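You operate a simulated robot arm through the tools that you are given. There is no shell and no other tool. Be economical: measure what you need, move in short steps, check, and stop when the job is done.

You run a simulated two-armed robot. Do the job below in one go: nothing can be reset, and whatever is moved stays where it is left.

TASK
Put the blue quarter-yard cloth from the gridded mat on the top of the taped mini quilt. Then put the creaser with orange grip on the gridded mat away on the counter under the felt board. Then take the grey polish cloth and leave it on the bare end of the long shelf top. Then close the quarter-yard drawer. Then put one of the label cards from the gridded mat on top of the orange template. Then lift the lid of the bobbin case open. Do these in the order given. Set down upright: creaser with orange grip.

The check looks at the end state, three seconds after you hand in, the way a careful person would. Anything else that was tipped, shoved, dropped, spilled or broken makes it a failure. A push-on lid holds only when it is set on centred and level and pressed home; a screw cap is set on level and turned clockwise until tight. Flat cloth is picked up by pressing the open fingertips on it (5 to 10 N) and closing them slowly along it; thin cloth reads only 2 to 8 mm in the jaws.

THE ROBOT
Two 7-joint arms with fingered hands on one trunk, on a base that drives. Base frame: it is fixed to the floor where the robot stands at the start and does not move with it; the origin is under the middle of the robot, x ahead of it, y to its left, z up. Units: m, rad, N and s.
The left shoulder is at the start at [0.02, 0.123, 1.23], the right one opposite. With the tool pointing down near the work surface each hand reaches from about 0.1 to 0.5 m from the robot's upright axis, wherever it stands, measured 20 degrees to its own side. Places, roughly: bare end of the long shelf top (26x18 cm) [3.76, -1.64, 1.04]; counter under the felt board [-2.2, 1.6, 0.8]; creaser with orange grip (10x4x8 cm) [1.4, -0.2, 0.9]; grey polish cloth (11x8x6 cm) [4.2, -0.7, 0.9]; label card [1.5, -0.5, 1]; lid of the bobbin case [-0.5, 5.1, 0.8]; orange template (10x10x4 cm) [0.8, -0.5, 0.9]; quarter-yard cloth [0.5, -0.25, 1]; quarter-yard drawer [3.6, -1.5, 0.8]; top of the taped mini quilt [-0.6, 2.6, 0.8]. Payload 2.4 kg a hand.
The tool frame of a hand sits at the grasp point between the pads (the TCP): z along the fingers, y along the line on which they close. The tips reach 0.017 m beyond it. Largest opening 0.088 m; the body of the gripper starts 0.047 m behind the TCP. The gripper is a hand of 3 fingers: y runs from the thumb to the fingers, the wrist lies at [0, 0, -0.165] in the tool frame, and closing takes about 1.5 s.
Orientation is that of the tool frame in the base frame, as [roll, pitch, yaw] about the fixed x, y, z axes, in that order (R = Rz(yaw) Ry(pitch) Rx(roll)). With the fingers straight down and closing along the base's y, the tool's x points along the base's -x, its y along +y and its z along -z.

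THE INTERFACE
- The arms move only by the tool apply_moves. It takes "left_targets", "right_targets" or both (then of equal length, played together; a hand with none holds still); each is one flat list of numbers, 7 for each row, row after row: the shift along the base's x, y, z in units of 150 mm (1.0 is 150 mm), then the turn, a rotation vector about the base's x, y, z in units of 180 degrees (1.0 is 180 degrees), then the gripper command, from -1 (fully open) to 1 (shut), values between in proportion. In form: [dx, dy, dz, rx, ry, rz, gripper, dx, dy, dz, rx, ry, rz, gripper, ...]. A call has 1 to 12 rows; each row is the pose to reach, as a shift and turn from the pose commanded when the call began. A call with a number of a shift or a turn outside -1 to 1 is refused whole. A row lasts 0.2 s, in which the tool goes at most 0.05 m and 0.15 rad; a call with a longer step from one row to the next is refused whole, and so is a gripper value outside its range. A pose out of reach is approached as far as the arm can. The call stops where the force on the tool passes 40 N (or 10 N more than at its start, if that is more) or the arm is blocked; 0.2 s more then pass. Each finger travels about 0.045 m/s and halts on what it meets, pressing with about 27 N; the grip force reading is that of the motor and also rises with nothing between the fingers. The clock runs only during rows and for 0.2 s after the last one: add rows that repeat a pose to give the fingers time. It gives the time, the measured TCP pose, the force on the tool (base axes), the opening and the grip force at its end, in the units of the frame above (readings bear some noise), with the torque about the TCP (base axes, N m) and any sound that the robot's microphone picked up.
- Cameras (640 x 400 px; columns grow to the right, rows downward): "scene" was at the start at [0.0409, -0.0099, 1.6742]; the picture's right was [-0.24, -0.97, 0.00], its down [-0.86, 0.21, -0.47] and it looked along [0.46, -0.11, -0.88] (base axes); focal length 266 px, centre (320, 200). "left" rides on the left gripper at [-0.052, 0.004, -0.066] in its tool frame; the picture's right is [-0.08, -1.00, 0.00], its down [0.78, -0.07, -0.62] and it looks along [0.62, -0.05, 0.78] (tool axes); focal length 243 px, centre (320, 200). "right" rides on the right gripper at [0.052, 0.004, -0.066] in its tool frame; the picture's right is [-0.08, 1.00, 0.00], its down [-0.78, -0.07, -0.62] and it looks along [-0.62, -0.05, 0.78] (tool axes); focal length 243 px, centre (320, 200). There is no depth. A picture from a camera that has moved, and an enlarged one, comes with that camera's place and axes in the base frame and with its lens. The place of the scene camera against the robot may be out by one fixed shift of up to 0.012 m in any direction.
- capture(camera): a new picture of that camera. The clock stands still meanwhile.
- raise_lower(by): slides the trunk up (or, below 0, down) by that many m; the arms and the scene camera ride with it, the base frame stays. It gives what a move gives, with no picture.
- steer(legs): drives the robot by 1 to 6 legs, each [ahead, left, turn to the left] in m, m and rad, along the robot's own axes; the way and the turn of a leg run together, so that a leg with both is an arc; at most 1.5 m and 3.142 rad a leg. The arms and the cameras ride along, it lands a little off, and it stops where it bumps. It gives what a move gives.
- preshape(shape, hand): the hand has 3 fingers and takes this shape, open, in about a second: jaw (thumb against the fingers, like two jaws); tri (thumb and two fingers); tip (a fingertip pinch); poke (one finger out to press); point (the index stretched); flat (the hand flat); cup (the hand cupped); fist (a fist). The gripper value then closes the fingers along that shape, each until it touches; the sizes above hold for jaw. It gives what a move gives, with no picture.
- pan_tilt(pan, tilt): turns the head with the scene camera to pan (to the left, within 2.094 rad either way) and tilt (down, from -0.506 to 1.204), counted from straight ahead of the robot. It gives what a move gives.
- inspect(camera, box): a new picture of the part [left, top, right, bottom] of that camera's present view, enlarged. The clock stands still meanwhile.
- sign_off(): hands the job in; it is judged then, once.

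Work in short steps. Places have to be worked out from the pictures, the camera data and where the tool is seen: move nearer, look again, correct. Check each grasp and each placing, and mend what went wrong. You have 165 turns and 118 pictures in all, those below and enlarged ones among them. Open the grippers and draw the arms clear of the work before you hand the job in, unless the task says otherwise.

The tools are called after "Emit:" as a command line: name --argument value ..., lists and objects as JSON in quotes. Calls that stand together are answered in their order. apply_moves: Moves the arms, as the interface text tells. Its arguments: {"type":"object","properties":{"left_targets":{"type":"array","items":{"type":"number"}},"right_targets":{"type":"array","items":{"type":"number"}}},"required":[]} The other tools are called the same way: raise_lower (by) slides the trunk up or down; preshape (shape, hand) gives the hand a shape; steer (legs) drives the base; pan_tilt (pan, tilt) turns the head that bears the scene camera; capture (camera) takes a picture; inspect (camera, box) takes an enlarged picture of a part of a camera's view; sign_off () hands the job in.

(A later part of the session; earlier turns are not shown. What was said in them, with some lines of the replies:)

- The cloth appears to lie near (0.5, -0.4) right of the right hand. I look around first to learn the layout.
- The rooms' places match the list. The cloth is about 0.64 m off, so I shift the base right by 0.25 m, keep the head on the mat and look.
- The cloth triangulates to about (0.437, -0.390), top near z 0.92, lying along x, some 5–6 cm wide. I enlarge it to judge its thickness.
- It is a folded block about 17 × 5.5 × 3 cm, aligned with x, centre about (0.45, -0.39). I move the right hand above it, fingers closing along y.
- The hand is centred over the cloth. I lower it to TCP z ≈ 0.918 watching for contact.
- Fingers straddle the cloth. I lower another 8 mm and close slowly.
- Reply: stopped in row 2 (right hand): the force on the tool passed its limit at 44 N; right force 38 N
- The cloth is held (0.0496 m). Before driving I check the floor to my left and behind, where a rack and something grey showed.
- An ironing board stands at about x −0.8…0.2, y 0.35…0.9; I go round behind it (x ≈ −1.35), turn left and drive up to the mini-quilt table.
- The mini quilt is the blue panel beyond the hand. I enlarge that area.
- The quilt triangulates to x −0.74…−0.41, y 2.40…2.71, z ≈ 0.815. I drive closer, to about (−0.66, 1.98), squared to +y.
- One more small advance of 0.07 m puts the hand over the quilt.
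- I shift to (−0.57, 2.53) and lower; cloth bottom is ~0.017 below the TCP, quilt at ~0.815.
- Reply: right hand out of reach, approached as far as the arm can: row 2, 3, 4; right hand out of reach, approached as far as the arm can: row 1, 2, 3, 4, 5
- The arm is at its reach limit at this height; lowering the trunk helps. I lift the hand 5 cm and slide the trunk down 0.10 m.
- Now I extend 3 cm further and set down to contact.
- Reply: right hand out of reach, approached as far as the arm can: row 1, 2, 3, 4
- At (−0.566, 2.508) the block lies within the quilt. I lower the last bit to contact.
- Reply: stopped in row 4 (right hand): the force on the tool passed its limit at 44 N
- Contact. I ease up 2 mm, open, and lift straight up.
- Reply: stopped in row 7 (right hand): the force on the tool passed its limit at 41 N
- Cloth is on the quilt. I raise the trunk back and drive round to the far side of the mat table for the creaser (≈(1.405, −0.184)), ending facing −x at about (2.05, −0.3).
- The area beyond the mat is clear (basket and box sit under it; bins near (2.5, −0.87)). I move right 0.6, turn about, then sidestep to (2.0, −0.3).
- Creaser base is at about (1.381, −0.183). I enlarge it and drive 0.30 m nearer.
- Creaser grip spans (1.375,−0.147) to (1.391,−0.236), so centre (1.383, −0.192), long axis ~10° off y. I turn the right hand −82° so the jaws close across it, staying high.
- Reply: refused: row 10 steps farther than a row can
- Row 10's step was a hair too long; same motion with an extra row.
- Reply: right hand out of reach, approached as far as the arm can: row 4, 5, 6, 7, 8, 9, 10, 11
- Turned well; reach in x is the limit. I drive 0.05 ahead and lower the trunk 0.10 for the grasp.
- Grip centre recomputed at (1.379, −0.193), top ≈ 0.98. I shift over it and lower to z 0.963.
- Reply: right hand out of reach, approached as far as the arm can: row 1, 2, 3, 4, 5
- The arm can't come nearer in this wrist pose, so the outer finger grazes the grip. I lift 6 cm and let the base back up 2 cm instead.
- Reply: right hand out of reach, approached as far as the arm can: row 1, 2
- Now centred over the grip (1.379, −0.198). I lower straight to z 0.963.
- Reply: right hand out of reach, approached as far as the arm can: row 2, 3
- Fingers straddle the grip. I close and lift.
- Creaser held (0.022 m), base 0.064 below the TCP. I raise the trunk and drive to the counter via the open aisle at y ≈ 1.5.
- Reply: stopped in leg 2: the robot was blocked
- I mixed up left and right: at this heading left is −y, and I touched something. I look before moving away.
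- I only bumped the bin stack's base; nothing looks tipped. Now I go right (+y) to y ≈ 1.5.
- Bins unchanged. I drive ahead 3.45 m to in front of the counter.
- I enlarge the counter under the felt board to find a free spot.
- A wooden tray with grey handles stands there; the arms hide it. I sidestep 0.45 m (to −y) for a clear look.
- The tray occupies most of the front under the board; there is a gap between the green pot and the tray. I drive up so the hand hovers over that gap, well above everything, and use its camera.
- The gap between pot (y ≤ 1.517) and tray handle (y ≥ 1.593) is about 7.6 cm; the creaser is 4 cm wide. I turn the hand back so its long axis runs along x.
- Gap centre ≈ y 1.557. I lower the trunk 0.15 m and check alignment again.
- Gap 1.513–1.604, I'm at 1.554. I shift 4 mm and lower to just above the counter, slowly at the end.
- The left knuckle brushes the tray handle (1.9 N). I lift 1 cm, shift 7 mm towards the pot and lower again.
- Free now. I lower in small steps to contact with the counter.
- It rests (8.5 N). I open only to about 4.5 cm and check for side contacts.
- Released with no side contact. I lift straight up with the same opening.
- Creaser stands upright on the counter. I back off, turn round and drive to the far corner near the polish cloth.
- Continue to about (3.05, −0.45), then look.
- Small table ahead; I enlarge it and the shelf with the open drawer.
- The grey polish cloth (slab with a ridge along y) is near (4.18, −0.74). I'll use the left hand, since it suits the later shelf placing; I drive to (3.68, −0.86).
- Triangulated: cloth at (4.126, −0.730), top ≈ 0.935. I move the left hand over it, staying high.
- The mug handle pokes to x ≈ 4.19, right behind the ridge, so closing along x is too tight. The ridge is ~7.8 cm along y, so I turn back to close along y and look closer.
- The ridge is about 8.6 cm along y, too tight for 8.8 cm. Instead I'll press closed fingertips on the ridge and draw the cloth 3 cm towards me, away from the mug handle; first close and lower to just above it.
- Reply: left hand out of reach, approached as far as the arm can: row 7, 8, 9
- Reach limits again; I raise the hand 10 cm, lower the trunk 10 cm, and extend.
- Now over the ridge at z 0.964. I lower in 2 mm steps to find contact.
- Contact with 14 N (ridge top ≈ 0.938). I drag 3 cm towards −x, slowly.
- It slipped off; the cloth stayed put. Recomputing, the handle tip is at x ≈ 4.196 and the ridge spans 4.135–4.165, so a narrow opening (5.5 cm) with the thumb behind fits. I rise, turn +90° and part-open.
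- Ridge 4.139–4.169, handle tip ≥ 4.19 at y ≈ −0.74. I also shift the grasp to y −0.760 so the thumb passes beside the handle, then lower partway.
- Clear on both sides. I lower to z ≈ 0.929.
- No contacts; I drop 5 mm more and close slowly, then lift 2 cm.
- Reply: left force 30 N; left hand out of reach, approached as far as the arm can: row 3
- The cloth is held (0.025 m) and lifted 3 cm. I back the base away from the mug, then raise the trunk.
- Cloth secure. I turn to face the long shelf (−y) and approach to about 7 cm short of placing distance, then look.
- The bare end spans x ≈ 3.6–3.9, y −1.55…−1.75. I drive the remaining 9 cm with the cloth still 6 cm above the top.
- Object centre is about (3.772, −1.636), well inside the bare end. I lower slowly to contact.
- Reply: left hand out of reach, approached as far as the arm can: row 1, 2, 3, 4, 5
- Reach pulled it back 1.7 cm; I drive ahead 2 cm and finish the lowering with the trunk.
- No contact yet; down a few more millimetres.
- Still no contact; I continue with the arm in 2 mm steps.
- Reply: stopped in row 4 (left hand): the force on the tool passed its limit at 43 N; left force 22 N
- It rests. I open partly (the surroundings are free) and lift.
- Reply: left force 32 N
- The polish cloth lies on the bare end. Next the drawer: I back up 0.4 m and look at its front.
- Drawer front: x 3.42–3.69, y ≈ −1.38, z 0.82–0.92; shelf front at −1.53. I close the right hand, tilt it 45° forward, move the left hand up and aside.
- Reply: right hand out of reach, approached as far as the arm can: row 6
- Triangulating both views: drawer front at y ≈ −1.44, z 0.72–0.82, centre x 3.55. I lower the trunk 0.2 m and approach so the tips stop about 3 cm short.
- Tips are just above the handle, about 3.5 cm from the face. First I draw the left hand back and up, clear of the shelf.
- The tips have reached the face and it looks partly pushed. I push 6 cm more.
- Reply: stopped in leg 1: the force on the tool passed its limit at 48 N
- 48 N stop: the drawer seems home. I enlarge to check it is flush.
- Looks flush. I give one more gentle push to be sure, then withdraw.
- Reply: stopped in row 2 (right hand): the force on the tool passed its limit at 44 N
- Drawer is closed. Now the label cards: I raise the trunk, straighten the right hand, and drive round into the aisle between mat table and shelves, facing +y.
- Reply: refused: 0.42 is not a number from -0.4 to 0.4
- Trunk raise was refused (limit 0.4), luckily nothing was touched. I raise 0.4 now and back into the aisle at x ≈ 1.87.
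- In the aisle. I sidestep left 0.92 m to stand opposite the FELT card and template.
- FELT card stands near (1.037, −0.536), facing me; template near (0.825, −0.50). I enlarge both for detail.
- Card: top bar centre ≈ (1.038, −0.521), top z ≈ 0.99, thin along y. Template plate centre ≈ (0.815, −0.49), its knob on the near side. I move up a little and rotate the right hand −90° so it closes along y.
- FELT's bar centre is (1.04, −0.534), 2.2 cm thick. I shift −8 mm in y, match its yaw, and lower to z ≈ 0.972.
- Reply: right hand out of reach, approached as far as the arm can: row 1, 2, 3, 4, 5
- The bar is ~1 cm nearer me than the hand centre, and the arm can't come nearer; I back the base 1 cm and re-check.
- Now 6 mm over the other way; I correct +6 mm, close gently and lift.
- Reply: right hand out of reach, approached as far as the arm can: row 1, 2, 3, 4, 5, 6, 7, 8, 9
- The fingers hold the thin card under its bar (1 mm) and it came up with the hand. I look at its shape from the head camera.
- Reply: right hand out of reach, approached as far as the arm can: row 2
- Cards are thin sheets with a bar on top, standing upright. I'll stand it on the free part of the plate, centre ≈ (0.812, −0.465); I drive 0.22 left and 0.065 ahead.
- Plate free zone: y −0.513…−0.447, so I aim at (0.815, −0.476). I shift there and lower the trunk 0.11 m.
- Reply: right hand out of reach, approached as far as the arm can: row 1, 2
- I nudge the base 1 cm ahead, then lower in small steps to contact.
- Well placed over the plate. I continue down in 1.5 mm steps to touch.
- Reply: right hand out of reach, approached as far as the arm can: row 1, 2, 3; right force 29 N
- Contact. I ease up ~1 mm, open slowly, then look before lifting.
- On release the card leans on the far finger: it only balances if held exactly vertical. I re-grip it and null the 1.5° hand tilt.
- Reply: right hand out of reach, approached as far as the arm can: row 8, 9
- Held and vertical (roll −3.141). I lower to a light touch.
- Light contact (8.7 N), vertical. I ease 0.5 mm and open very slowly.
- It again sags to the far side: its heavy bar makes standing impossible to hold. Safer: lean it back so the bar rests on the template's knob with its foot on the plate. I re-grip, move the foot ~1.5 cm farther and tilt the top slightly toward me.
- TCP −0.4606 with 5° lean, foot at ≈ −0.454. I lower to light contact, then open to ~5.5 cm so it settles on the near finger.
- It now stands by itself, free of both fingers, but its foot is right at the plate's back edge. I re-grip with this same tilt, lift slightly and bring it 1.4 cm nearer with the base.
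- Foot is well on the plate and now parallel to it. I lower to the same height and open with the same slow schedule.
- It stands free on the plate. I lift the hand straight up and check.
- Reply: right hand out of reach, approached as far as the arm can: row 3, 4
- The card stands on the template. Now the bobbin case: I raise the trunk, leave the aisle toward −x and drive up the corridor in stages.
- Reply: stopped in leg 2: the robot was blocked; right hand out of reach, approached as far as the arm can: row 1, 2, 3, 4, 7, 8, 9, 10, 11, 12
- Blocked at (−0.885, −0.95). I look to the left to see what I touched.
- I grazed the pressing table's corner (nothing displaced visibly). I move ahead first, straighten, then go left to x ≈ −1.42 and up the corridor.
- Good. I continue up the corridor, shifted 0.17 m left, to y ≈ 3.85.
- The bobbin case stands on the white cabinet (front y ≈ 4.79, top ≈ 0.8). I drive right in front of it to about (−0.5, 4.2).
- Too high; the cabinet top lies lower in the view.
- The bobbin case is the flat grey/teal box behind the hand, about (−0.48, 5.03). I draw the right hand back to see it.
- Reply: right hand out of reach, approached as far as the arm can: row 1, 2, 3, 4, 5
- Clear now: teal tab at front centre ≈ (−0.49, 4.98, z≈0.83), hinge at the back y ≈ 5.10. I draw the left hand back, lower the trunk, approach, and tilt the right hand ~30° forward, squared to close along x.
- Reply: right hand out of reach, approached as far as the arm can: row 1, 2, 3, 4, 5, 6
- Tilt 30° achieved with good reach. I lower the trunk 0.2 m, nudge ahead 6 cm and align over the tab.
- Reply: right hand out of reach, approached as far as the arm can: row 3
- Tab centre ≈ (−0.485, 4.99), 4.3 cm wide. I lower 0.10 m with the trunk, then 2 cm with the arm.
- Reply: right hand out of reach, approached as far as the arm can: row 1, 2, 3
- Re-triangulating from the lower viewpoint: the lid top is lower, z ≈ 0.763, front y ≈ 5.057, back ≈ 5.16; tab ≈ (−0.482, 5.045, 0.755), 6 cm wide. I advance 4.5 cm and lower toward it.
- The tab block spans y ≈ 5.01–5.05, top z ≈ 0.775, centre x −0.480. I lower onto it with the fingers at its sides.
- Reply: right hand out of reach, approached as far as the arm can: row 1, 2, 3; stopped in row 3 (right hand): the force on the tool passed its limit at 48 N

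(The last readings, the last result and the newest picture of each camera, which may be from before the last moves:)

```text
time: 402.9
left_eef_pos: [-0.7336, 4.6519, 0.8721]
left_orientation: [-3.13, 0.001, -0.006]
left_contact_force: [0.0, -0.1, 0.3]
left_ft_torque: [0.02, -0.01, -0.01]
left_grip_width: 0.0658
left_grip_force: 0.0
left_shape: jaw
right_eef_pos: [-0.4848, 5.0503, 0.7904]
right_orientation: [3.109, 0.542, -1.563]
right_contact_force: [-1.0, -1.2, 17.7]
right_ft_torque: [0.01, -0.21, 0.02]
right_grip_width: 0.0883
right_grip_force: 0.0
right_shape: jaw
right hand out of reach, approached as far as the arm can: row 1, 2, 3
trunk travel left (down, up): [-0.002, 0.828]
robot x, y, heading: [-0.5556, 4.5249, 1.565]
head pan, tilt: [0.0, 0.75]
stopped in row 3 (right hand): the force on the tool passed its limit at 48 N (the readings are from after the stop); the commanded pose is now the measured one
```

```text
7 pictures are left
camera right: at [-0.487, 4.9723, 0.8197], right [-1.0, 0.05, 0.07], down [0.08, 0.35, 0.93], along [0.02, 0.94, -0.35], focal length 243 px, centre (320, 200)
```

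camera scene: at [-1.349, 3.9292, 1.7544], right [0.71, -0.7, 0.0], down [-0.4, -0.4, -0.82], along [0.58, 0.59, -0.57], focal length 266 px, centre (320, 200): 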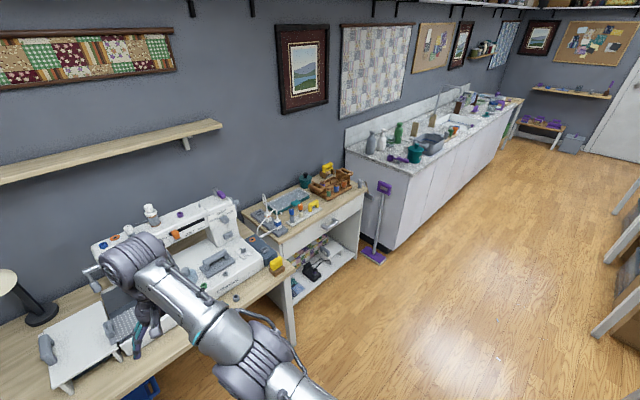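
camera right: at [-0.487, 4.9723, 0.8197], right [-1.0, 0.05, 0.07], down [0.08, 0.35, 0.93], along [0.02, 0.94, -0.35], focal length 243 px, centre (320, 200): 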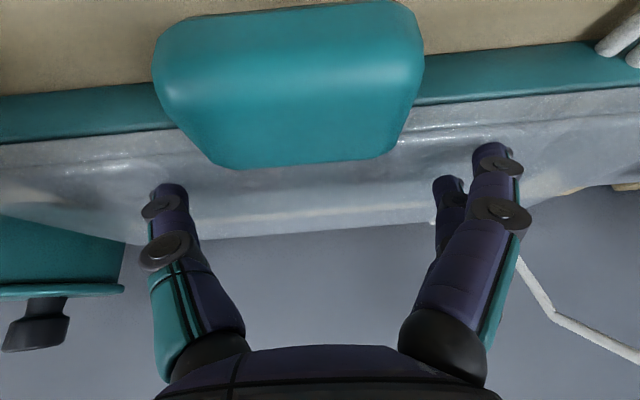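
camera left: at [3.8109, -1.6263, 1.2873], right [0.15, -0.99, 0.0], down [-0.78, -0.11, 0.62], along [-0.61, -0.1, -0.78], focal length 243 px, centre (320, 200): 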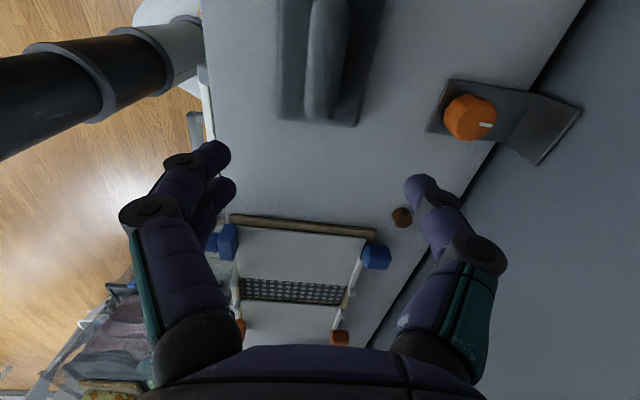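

The tips sit on the lid top (z ≈ 0.776) just behind the tab. I lift 1.5 cm, back the base 3 cm and lower again at the tab's sides.

Emit:
apply_moves --right_targets '[0.03, 0, 0.1, 0, 0, 0, -1, 0.03, 0, 0.1, 0, 0, 0, -1]'

Emit:
steer --legs '[[-0.035, 0, 0]]'

Emit:
apply_moves --right_targets '[0, 0, -0.1, 0, 0, 0, -1, 0, 0, -0.2, 0, 0, 0, -1, 0, 0, -0.27, 0, 0, 0, -1]'

Emit:
capture --camera "right"

```text
time: 403.5
left_eef_pos: [-0.7334, 4.6519, 0.8707]
left_orientation: [-3.131, 0.001, -0.007]
left_contact_force: [-0.2, -0.2, 0.3]
left_ft_torque: [-0.04, 0.0, -0.02]
left_grip_width: 0.066
left_grip_force: 0.1
left_shape: jaw
right_eef_pos: [-0.4801, 5.0489, 0.8008]
right_orientation: [3.11, 0.534, -1.562]
right_contact_force: [-0.1, 0.1, -0.1]
right_ft_torque: [0.02, 0.0, -0.01]
right_grip_width: 0.0881
right_grip_force: 0.1
right_shape: jaw
trunk travel left (down, up): [-0.002, 0.828]
robot x, y, heading: [-0.5548, 4.5203, 1.565]
head pan, tilt: [0.0, 0.75]
```

```text
time: 404.4
left_eef_pos: [-0.7329, 4.6179, 0.8721]
left_orientation: [-3.131, 0.003, -0.005]
left_contact_force: [-1.5, 0.9, 0.1]
left_ft_torque: [-0.01, -0.03, 0.0]
left_grip_width: 0.0656
left_grip_force: 0.1
left_shape: jaw
right_eef_pos: [-0.4807, 5.0159, 0.8015]
right_orientation: [3.11, 0.532, -1.562]
right_contact_force: [0.2, 0.5, 0.5]
right_ft_torque: [0.0, 0.02, -0.05]
right_grip_width: 0.0881
right_grip_force: 0.0
right_shape: jaw
trunk travel left (down, up): [-0.002, 0.828]
robot x, y, heading: [-0.555, 4.4907, 1.566]
head pan, tilt: [0.0, 0.75]
```

```text
time: 405.2
left_eef_pos: [-0.7337, 4.6161, 0.8727]
left_orientation: [-3.133, 0.003, -0.004]
left_contact_force: [0.6, -0.1, -0.6]
left_ft_torque: [-0.01, 0.03, 0.01]
left_grip_width: 0.066
left_grip_force: 0.2
left_shape: jaw
right_eef_pos: [-0.4829, 5.0233, 0.7665]
right_orientation: [3.109, 0.541, -1.564]
right_contact_force: [3.5, -5.9, 7.7]
right_ft_torque: [0.12, 0.45, 0.25]
right_grip_width: 0.0878
right_grip_force: 0.1
right_shape: jaw
right hand out of reach, approached as far as the arm can: row 2, 3
trunk travel left (down, up): [-0.002, 0.828]
robot x, y, heading: [-0.5528, 4.4911, 1.561]
head pan, tilt: [0.0, 0.75]
```

```text
6 pictures are left
camera right: at [-0.4846, 4.9455, 0.7964], right [-1.0, 0.05, 0.07], down [0.08, 0.35, 0.93], along [0.02, 0.93, -0.36], focal length 243 px, centre (320, 200)
```

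right: 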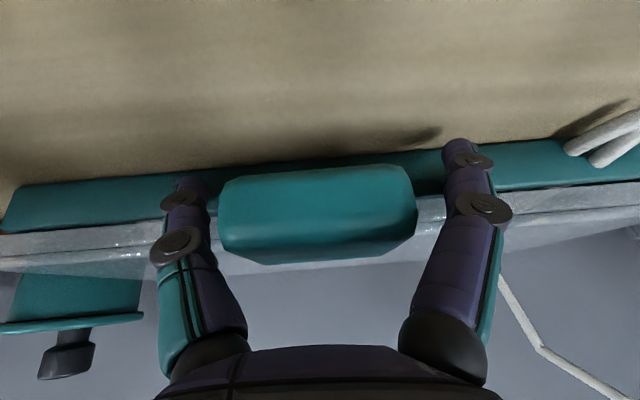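

The fingers straddle the tab perfectly. I close on it slowly.

Emit:
apply_moves --right_targets '[0, -0.02, 0.02, 0, 0, 0, -0.8, 0, -0.03, 0.02, 0, 0, 0, -0.5, 0, -0.03, 0.02, 0, 0, 0, -0.2, 0, -0.03, 0.02, 0, 0, 0, 0.1, 0, -0.03, 0.02, 0, 0, 0, 0.4, 0, -0.03, 0.02, 0, 0, 0, 0.4]'

```text
time: 406.6
left_eef_pos: [-0.733, 4.616, 0.8719]
left_orientation: [-3.132, 0.005, -0.006]
left_contact_force: [-0.4, -0.6, -0.4]
left_ft_torque: [0.03, 0.02, 0.0]
left_grip_width: 0.066
left_grip_force: 0.0
left_shape: jaw
right_eef_pos: [-0.4849, 5.0242, 0.7719]
right_orientation: [3.108, 0.538, -1.559]
right_contact_force: [4.6, -8.0, 13.8]
right_ft_torque: [0.03, 0.41, 0.09]
right_grip_width: 0.0465
right_grip_force: 27.5
right_shape: jaw
right hand out of reach, approached as far as the arm can: row 2
trunk travel left (down, up): [-0.002, 0.828]
robot x, y, heading: [-0.556, 4.4872, 1.561]
head pan, tilt: [0.0, 0.75]
```

Tab held (4.65 cm). I lift it along the hinge arc to about 50°, tilting the hand forward a little more as it rises.

Emit:
apply_moves --right_targets '[0, 0.005, 0.08, 0, 0, 0, 0.4, 0, 0.013, 0.156, 0.01, 0, 0, 0.4, 0, 0.03, 0.23, 0.02, 0, 0, 0.4, 0, 0.053, 0.307, 0.03, 0, 0, 0.4, 0, 0.085, 0.38, 0.04, 0, 0, 0.4, 0, 0.12, 0.45, 0.055, 0, 0, 0.4, 0, 0.165, 0.515, 0.07, 0, 0, 0.4, 0, 0.21, 0.579, 0.085, 0, 0, 0.4, 0, 0.265, 0.635, 0.1, 0, 0, 0.4, 0, 0.32, 0.689, 0.115, 0, 0, 0.4]'

Emit:
capture --camera "scene"

```text
time: 408.8
left_eef_pos: [-0.7328, 4.6175, 0.8715]
left_orientation: [-3.131, 0.001, -0.006]
left_contact_force: [-0.4, -0.1, 0.0]
left_ft_torque: [0.0, -0.04, 0.01]
left_grip_width: 0.0656
left_grip_force: 0.1
left_shape: jaw
right_eef_pos: [-0.4774, 5.0505, 0.8623]
right_orientation: [3.115, 0.897, -1.56]
right_contact_force: [-0.8, -1.3, -1.2]
right_ft_torque: [-0.01, 0.01, 0.04]
right_grip_width: 0.0131
right_grip_force: 27.2
right_shape: jaw
right hand out of reach, approached as far as the arm can: row 5, 6, 7, 8, 9, 10
trunk travel left (down, up): [-0.002, 0.828]
robot x, y, heading: [-0.5492, 4.4896, 1.56]
head pan, tilt: [0.0, 0.75]
```

```text
5 pictures are left
camera scene: at [-0.557, 4.5573, 1.2566], right [1.0, -0.01, 0.0], down [0.0, -0.68, -0.73], along [0.0, 0.73, -0.68], focal length 266 px, centre (320, 200)
```

scene: 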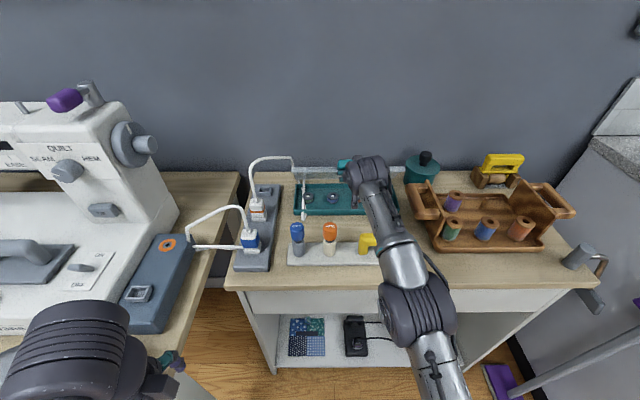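

The grip slipped off near the end but the lid seems to stand open. I enlarge it.

Emit:
inspect --camera "scene" --box '[250, 130, 430, 260]'

```text
3.08 times, centred on (340, 195) of scene
camera zoom: at [-0.557, 4.5573, 1.2566], right [1.0, -0.01, 0.0], down [0.0, -0.68, -0.73], along [0.0, 0.73, -0.68], focal length 819 px, centre (258, 215)
```

zoom: 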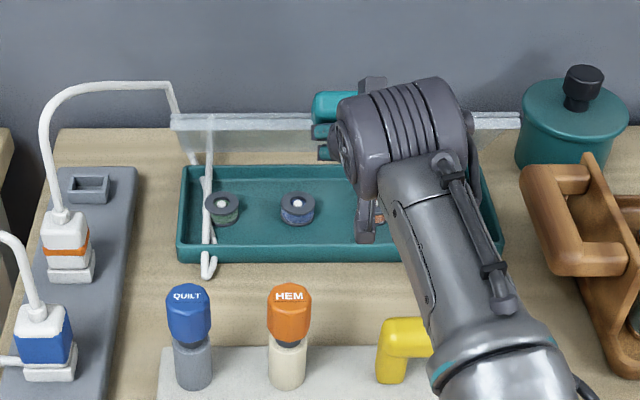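

The lid is up about 50°, resting over my fingers. I close the fist-tip fully, drive 5 cm ahead and push it further up and back from beneath, levelling the hand for reach.

Emit:
apply_moves --right_targets '[0, 0, 0, 0.02, 0, 0, 1, 0, 0, 0.03, 0.05, 0, 0, 1, 0, 0, 0.06, 0.08, 0, 0, 1]'

Emit:
steer --legs '[[0.05, 0, 0]]'

Emit:
apply_moves --right_targets '[0, 0.1, 0.03, 0.03, 0, 0, 1, 0, 0.2, 0.06, 0.06, 0, 0, 1, 0, 0.3, 0.1, 0.08, 0, 0, 1, 0, 0.4, 0.12, 0.08, 0, 0, 1, 0, 0.5, 0.13, 0.08, 0, 0, 1]'

Emit:
inspect --camera "scene" --box '[250, 110, 430, 240]'

```text
time: 409.6
left_eef_pos: [-0.7331, 4.6189, 0.8716]
left_orientation: [-3.133, 0.001, -0.005]
left_contact_force: [-0.1, 0.4, -0.3]
left_ft_torque: [0.01, 0.01, 0.02]
left_grip_width: 0.0659
left_grip_force: 0.0
left_shape: jaw
right_eef_pos: [-0.4761, 5.0494, 0.8704]
right_orientation: [3.124, 1.147, -1.554]
right_contact_force: [-0.5, -0.4, -1.2]
right_ft_torque: [0.01, -0.04, -0.01]
right_grip_width: 0.0126
right_grip_force: 26.7
right_shape: jaw
trunk travel left (down, up): [-0.002, 0.828]
robot x, y, heading: [-0.5536, 4.4886, 1.567]
head pan, tilt: [0.0, 0.75]
```

```text
time: 410.5
left_eef_pos: [-0.7326, 4.6674, 0.8728]
left_orientation: [-3.132, 0.002, -0.004]
left_contact_force: [0.2, 0.0, -0.2]
left_ft_torque: [-0.02, 0.0, -0.01]
left_grip_width: 0.066
left_grip_force: 0.1
left_shape: jaw
right_eef_pos: [-0.4766, 5.1023, 0.8712]
right_orientation: [3.122, 1.146, -1.552]
right_contact_force: [0.4, -0.6, -1.2]
right_ft_torque: [-0.03, -0.02, -0.02]
right_grip_width: 0.0128
right_grip_force: 26.9
right_shape: jaw
trunk travel left (down, up): [-0.002, 0.828]
robot x, y, heading: [-0.5552, 4.5416, 1.565]
head pan, tilt: [0.0, 0.75]
```

```text
time: 411.1
left_eef_pos: [-0.732, 4.665, 0.8725]
left_orientation: [-3.128, 0.003, -0.005]
left_contact_force: [0.1, 0.6, 0.5]
left_ft_torque: [0.02, -0.05, 0.0]
left_grip_width: 0.0662
left_grip_force: 0.1
left_shape: jaw
right_eef_pos: [-0.4767, 5.1232, 0.8737]
right_orientation: [-3.131, 1.299, -1.525]
right_contact_force: [-0.5, -29.6, -6.0]
right_ft_torque: [0.19, -0.1, 0.5]
right_grip_width: 0.0139
right_grip_force: 26.9
right_shape: jaw
trunk travel left (down, up): [-0.002, 0.828]
robot x, y, heading: [-0.5561, 4.5373, 1.567]
head pan, tilt: [0.0, 0.75]
stopped in row 2 (right hand): the force on the tool passed its limit at 58 N (the readings are from after the stop); the commanded pose is now the measured one
```

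```text
3.08 times, centred on (340, 175) of scene
camera zoom: at [-0.5567, 4.605, 1.2567], right [1.0, -0.01, 0.0], down [0.0, -0.68, -0.73], along [0.01, 0.73, -0.68], focal length 819 px, centre (258, 277)
```

zoom: 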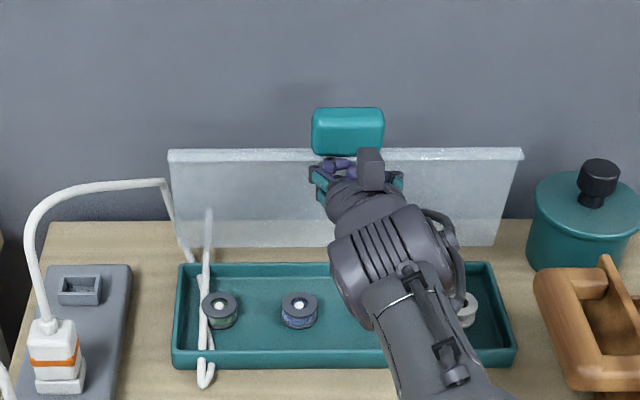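

The lid stands about vertical and hit its stop (58 N). I ease off slightly, open the fingers and back the hand away to see if it stays.

Emit:
apply_moves --right_targets '[0, 0, 0, 0, 0, 0, 0.5, 0, 0, 0, 0, 0, 0, 0.2, 0, 0, 0, 0, 0, 0, 0, 0, 0, 0, 0, 0, 0, 0]'

Emit:
steer --legs '[[-0.06, 0, 0]]'

Emit:
inspect --camera "scene" --box '[250, 110, 430, 240]'

```text
time: 412.1
left_eef_pos: [-0.732, 4.6652, 0.8729]
left_orientation: [-3.129, 0.005, -0.006]
left_contact_force: [0.0, -0.1, 0.6]
left_ft_torque: [0.02, 0.04, -0.01]
left_grip_width: 0.0661
left_grip_force: 0.1
left_shape: jaw
right_eef_pos: [-0.4736, 5.1236, 0.8745]
right_orientation: [-3.135, 1.295, -1.531]
right_contact_force: [3.6, -28.1, -2.7]
right_ft_torque: [0.07, 0.03, 0.17]
right_grip_width: 0.0317
right_grip_force: 0.0
right_shape: jaw
trunk travel left (down, up): [-0.002, 0.828]
robot x, y, heading: [-0.5592, 4.5399, 1.562]
head pan, tilt: [0.0, 0.75]
stopped in row 4 (right hand): the force on the tool passed its limit at 40 N (the readings are from after the stop); the commanded pose is now the measured one
```

```text
time: 413.1
left_eef_pos: [-0.7342, 4.6085, 0.8718]
left_orientation: [-3.132, 0.003, -0.005]
left_contact_force: [-0.1, 0.4, 0.6]
left_ft_torque: [-0.03, 0.02, 0.03]
left_grip_width: 0.066
left_grip_force: 0.0
left_shape: jaw
right_eef_pos: [-0.4762, 5.0675, 0.8728]
right_orientation: [-3.135, 1.295, -1.531]
right_contact_force: [0.5, 0.3, 0.0]
right_ft_torque: [0.01, -0.02, 0.01]
right_grip_width: 0.0435
right_grip_force: 0.1
right_shape: jaw
trunk travel left (down, up): [-0.002, 0.828]
robot x, y, heading: [-0.5564, 4.476, 1.563]
head pan, tilt: [0.0, 0.75]
```

```text
3.08 times, centred on (340, 175) of scene
camera zoom: at [-0.557, 4.5486, 1.2566], right [1.0, -0.01, 0.0], down [0.0, -0.68, -0.73], along [0.0, 0.73, -0.68], focal length 819 px, centre (258, 277)
```

zoom: 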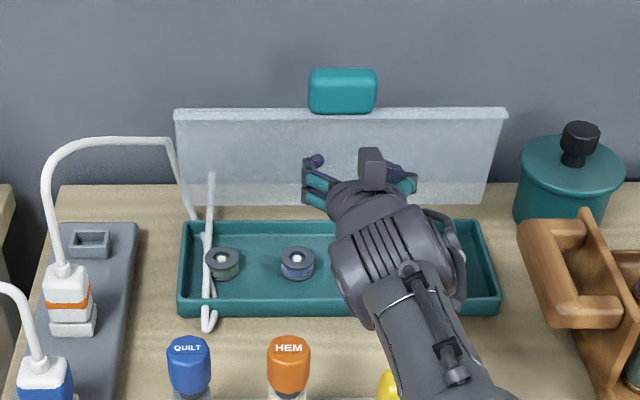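

The lid stays open by itself. I raise the trunk, back away, open both grippers and take a last look.

Emit:
raise_lower --by 0.25

Emit:
steer --legs '[[-0.33, 0, 0]]'

Emit:
apply_moves --left_targets '[0, 0, 0, 0, 0, 0, -1, 0, 0, 0, 0, 0, 0, -1, 0, 0, 0, 0, 0, 0, -1, 0, 0, 0, 0, 0, 0, -1, 0, 0, 0, 0, 0, 0, -1, 0, 0, 0, 0, 0, 0, -1]' --right_targets '[0, 0, 0, 0, 0, 0, -1, 0, 0, 0, 0, 0, 0, -1, 0, 0, 0, 0, 0, 0, -1, 0, 0, 0, 0, 0, 0, -1, 0, 0, 0, 0, 0, 0, -1, 0, 0, 0, 0, 0, 0, -1]'

Emit:
capture --camera "scene"

```text
time: 415.6
left_eef_pos: [-0.7339, 4.6083, 1.1213]
left_orientation: [-3.134, 0.002, -0.005]
left_contact_force: [-0.4, -0.3, -0.1]
left_ft_torque: [0.02, 0.03, 0.04]
left_grip_width: 0.0659
left_grip_force: 0.1
left_shape: jaw
right_eef_pos: [-0.4762, 5.0672, 1.1212]
right_orientation: [-3.134, 1.295, -1.529]
right_contact_force: [0.6, -0.2, -0.6]
right_ft_torque: [-0.02, -0.03, -0.01]
right_grip_width: 0.0432
right_grip_force: 0.1
right_shape: jaw
trunk travel left (down, up): [-0.252, 0.578]
robot x, y, heading: [-0.555, 4.4815, 1.559]
head pan, tilt: [0.0, 0.75]
```

```text
time: 417.8
left_eef_pos: [-0.7345, 4.2723, 1.1218]
left_orientation: [-3.132, 0.002, 0.002]
left_contact_force: [-1.1, -0.4, 0.5]
left_ft_torque: [0.0, -0.02, -0.04]
left_grip_width: 0.0658
left_grip_force: 0.0
left_shape: jaw
right_eef_pos: [-0.4817, 4.7336, 1.1226]
right_orientation: [-3.134, 1.294, -1.522]
right_contact_force: [-0.3, 0.1, 0.1]
right_ft_torque: [0.0, 0.0, -0.02]
right_grip_width: 0.0435
right_grip_force: 0.0
right_shape: jaw
trunk travel left (down, up): [-0.252, 0.578]
robot x, y, heading: [-0.5536, 4.1444, 1.574]
head pan, tilt: [0.0, 0.75]
```

```text
time: 419.2
left_eef_pos: [-0.7357, 4.2732, 1.122]
left_orientation: [-3.133, 0.002, 0.004]
left_contact_force: [-0.4, -0.1, 1.1]
left_ft_torque: [0.0, -0.01, 0.02]
left_grip_width: 0.0879
left_grip_force: 0.1
left_shape: jaw
right_eef_pos: [-0.4821, 4.7325, 1.1224]
right_orientation: [-3.137, 1.294, -1.522]
right_contact_force: [0.5, -0.6, 0.3]
right_ft_torque: [0.05, -0.01, 0.02]
right_grip_width: 0.0879
right_grip_force: 0.1
right_shape: jaw
trunk travel left (down, up): [-0.252, 0.578]
robot x, y, heading: [-0.5534, 4.1418, 1.571]
head pan, tilt: [0.0, 0.75]
```

```text
1 pictures are left
camera scene: at [-0.5584, 4.214, 1.5066], right [1.0, 0.0, 0.0], down [0.0, -0.68, -0.73], along [0.0, 0.73, -0.68], focal length 266 px, centre (320, 200)
```

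scene: 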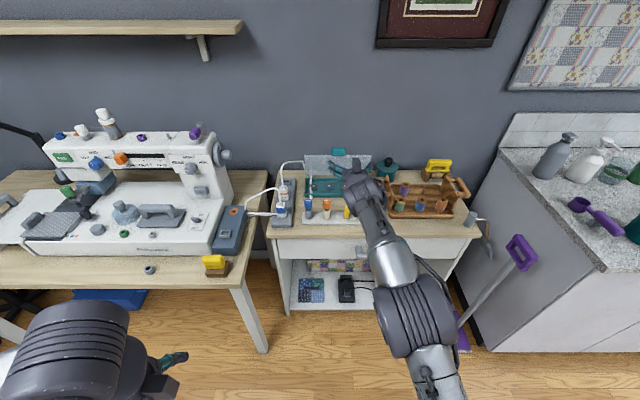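

The lid stands open, all other jobs were checked, and both grippers are open and clear. I hand in.

Emit:
sign_off

```text
The job is handed in.
```

I did all six steps in the order given and handed the job in. After each one, pictures showed:
- **Cloth:** it is on the mini quilt.
- **Creaser:** it stands upright on the counter, in the gap between the green pot and the tray.
- **Polish cloth:** it lies on the bare end of the shelf top.
- **Drawer:** it is shut.
- **Label card:** the FELT card stands on the orange template. It balances on a thin edge, and I did not look at it again after that step.
- **Bobbin case:** the lid is standing open at its stop.

While driving I bumped the base of the stacked bins once and the corner of the pressing table once; nothing looked moved in the pictures I took afterwards.
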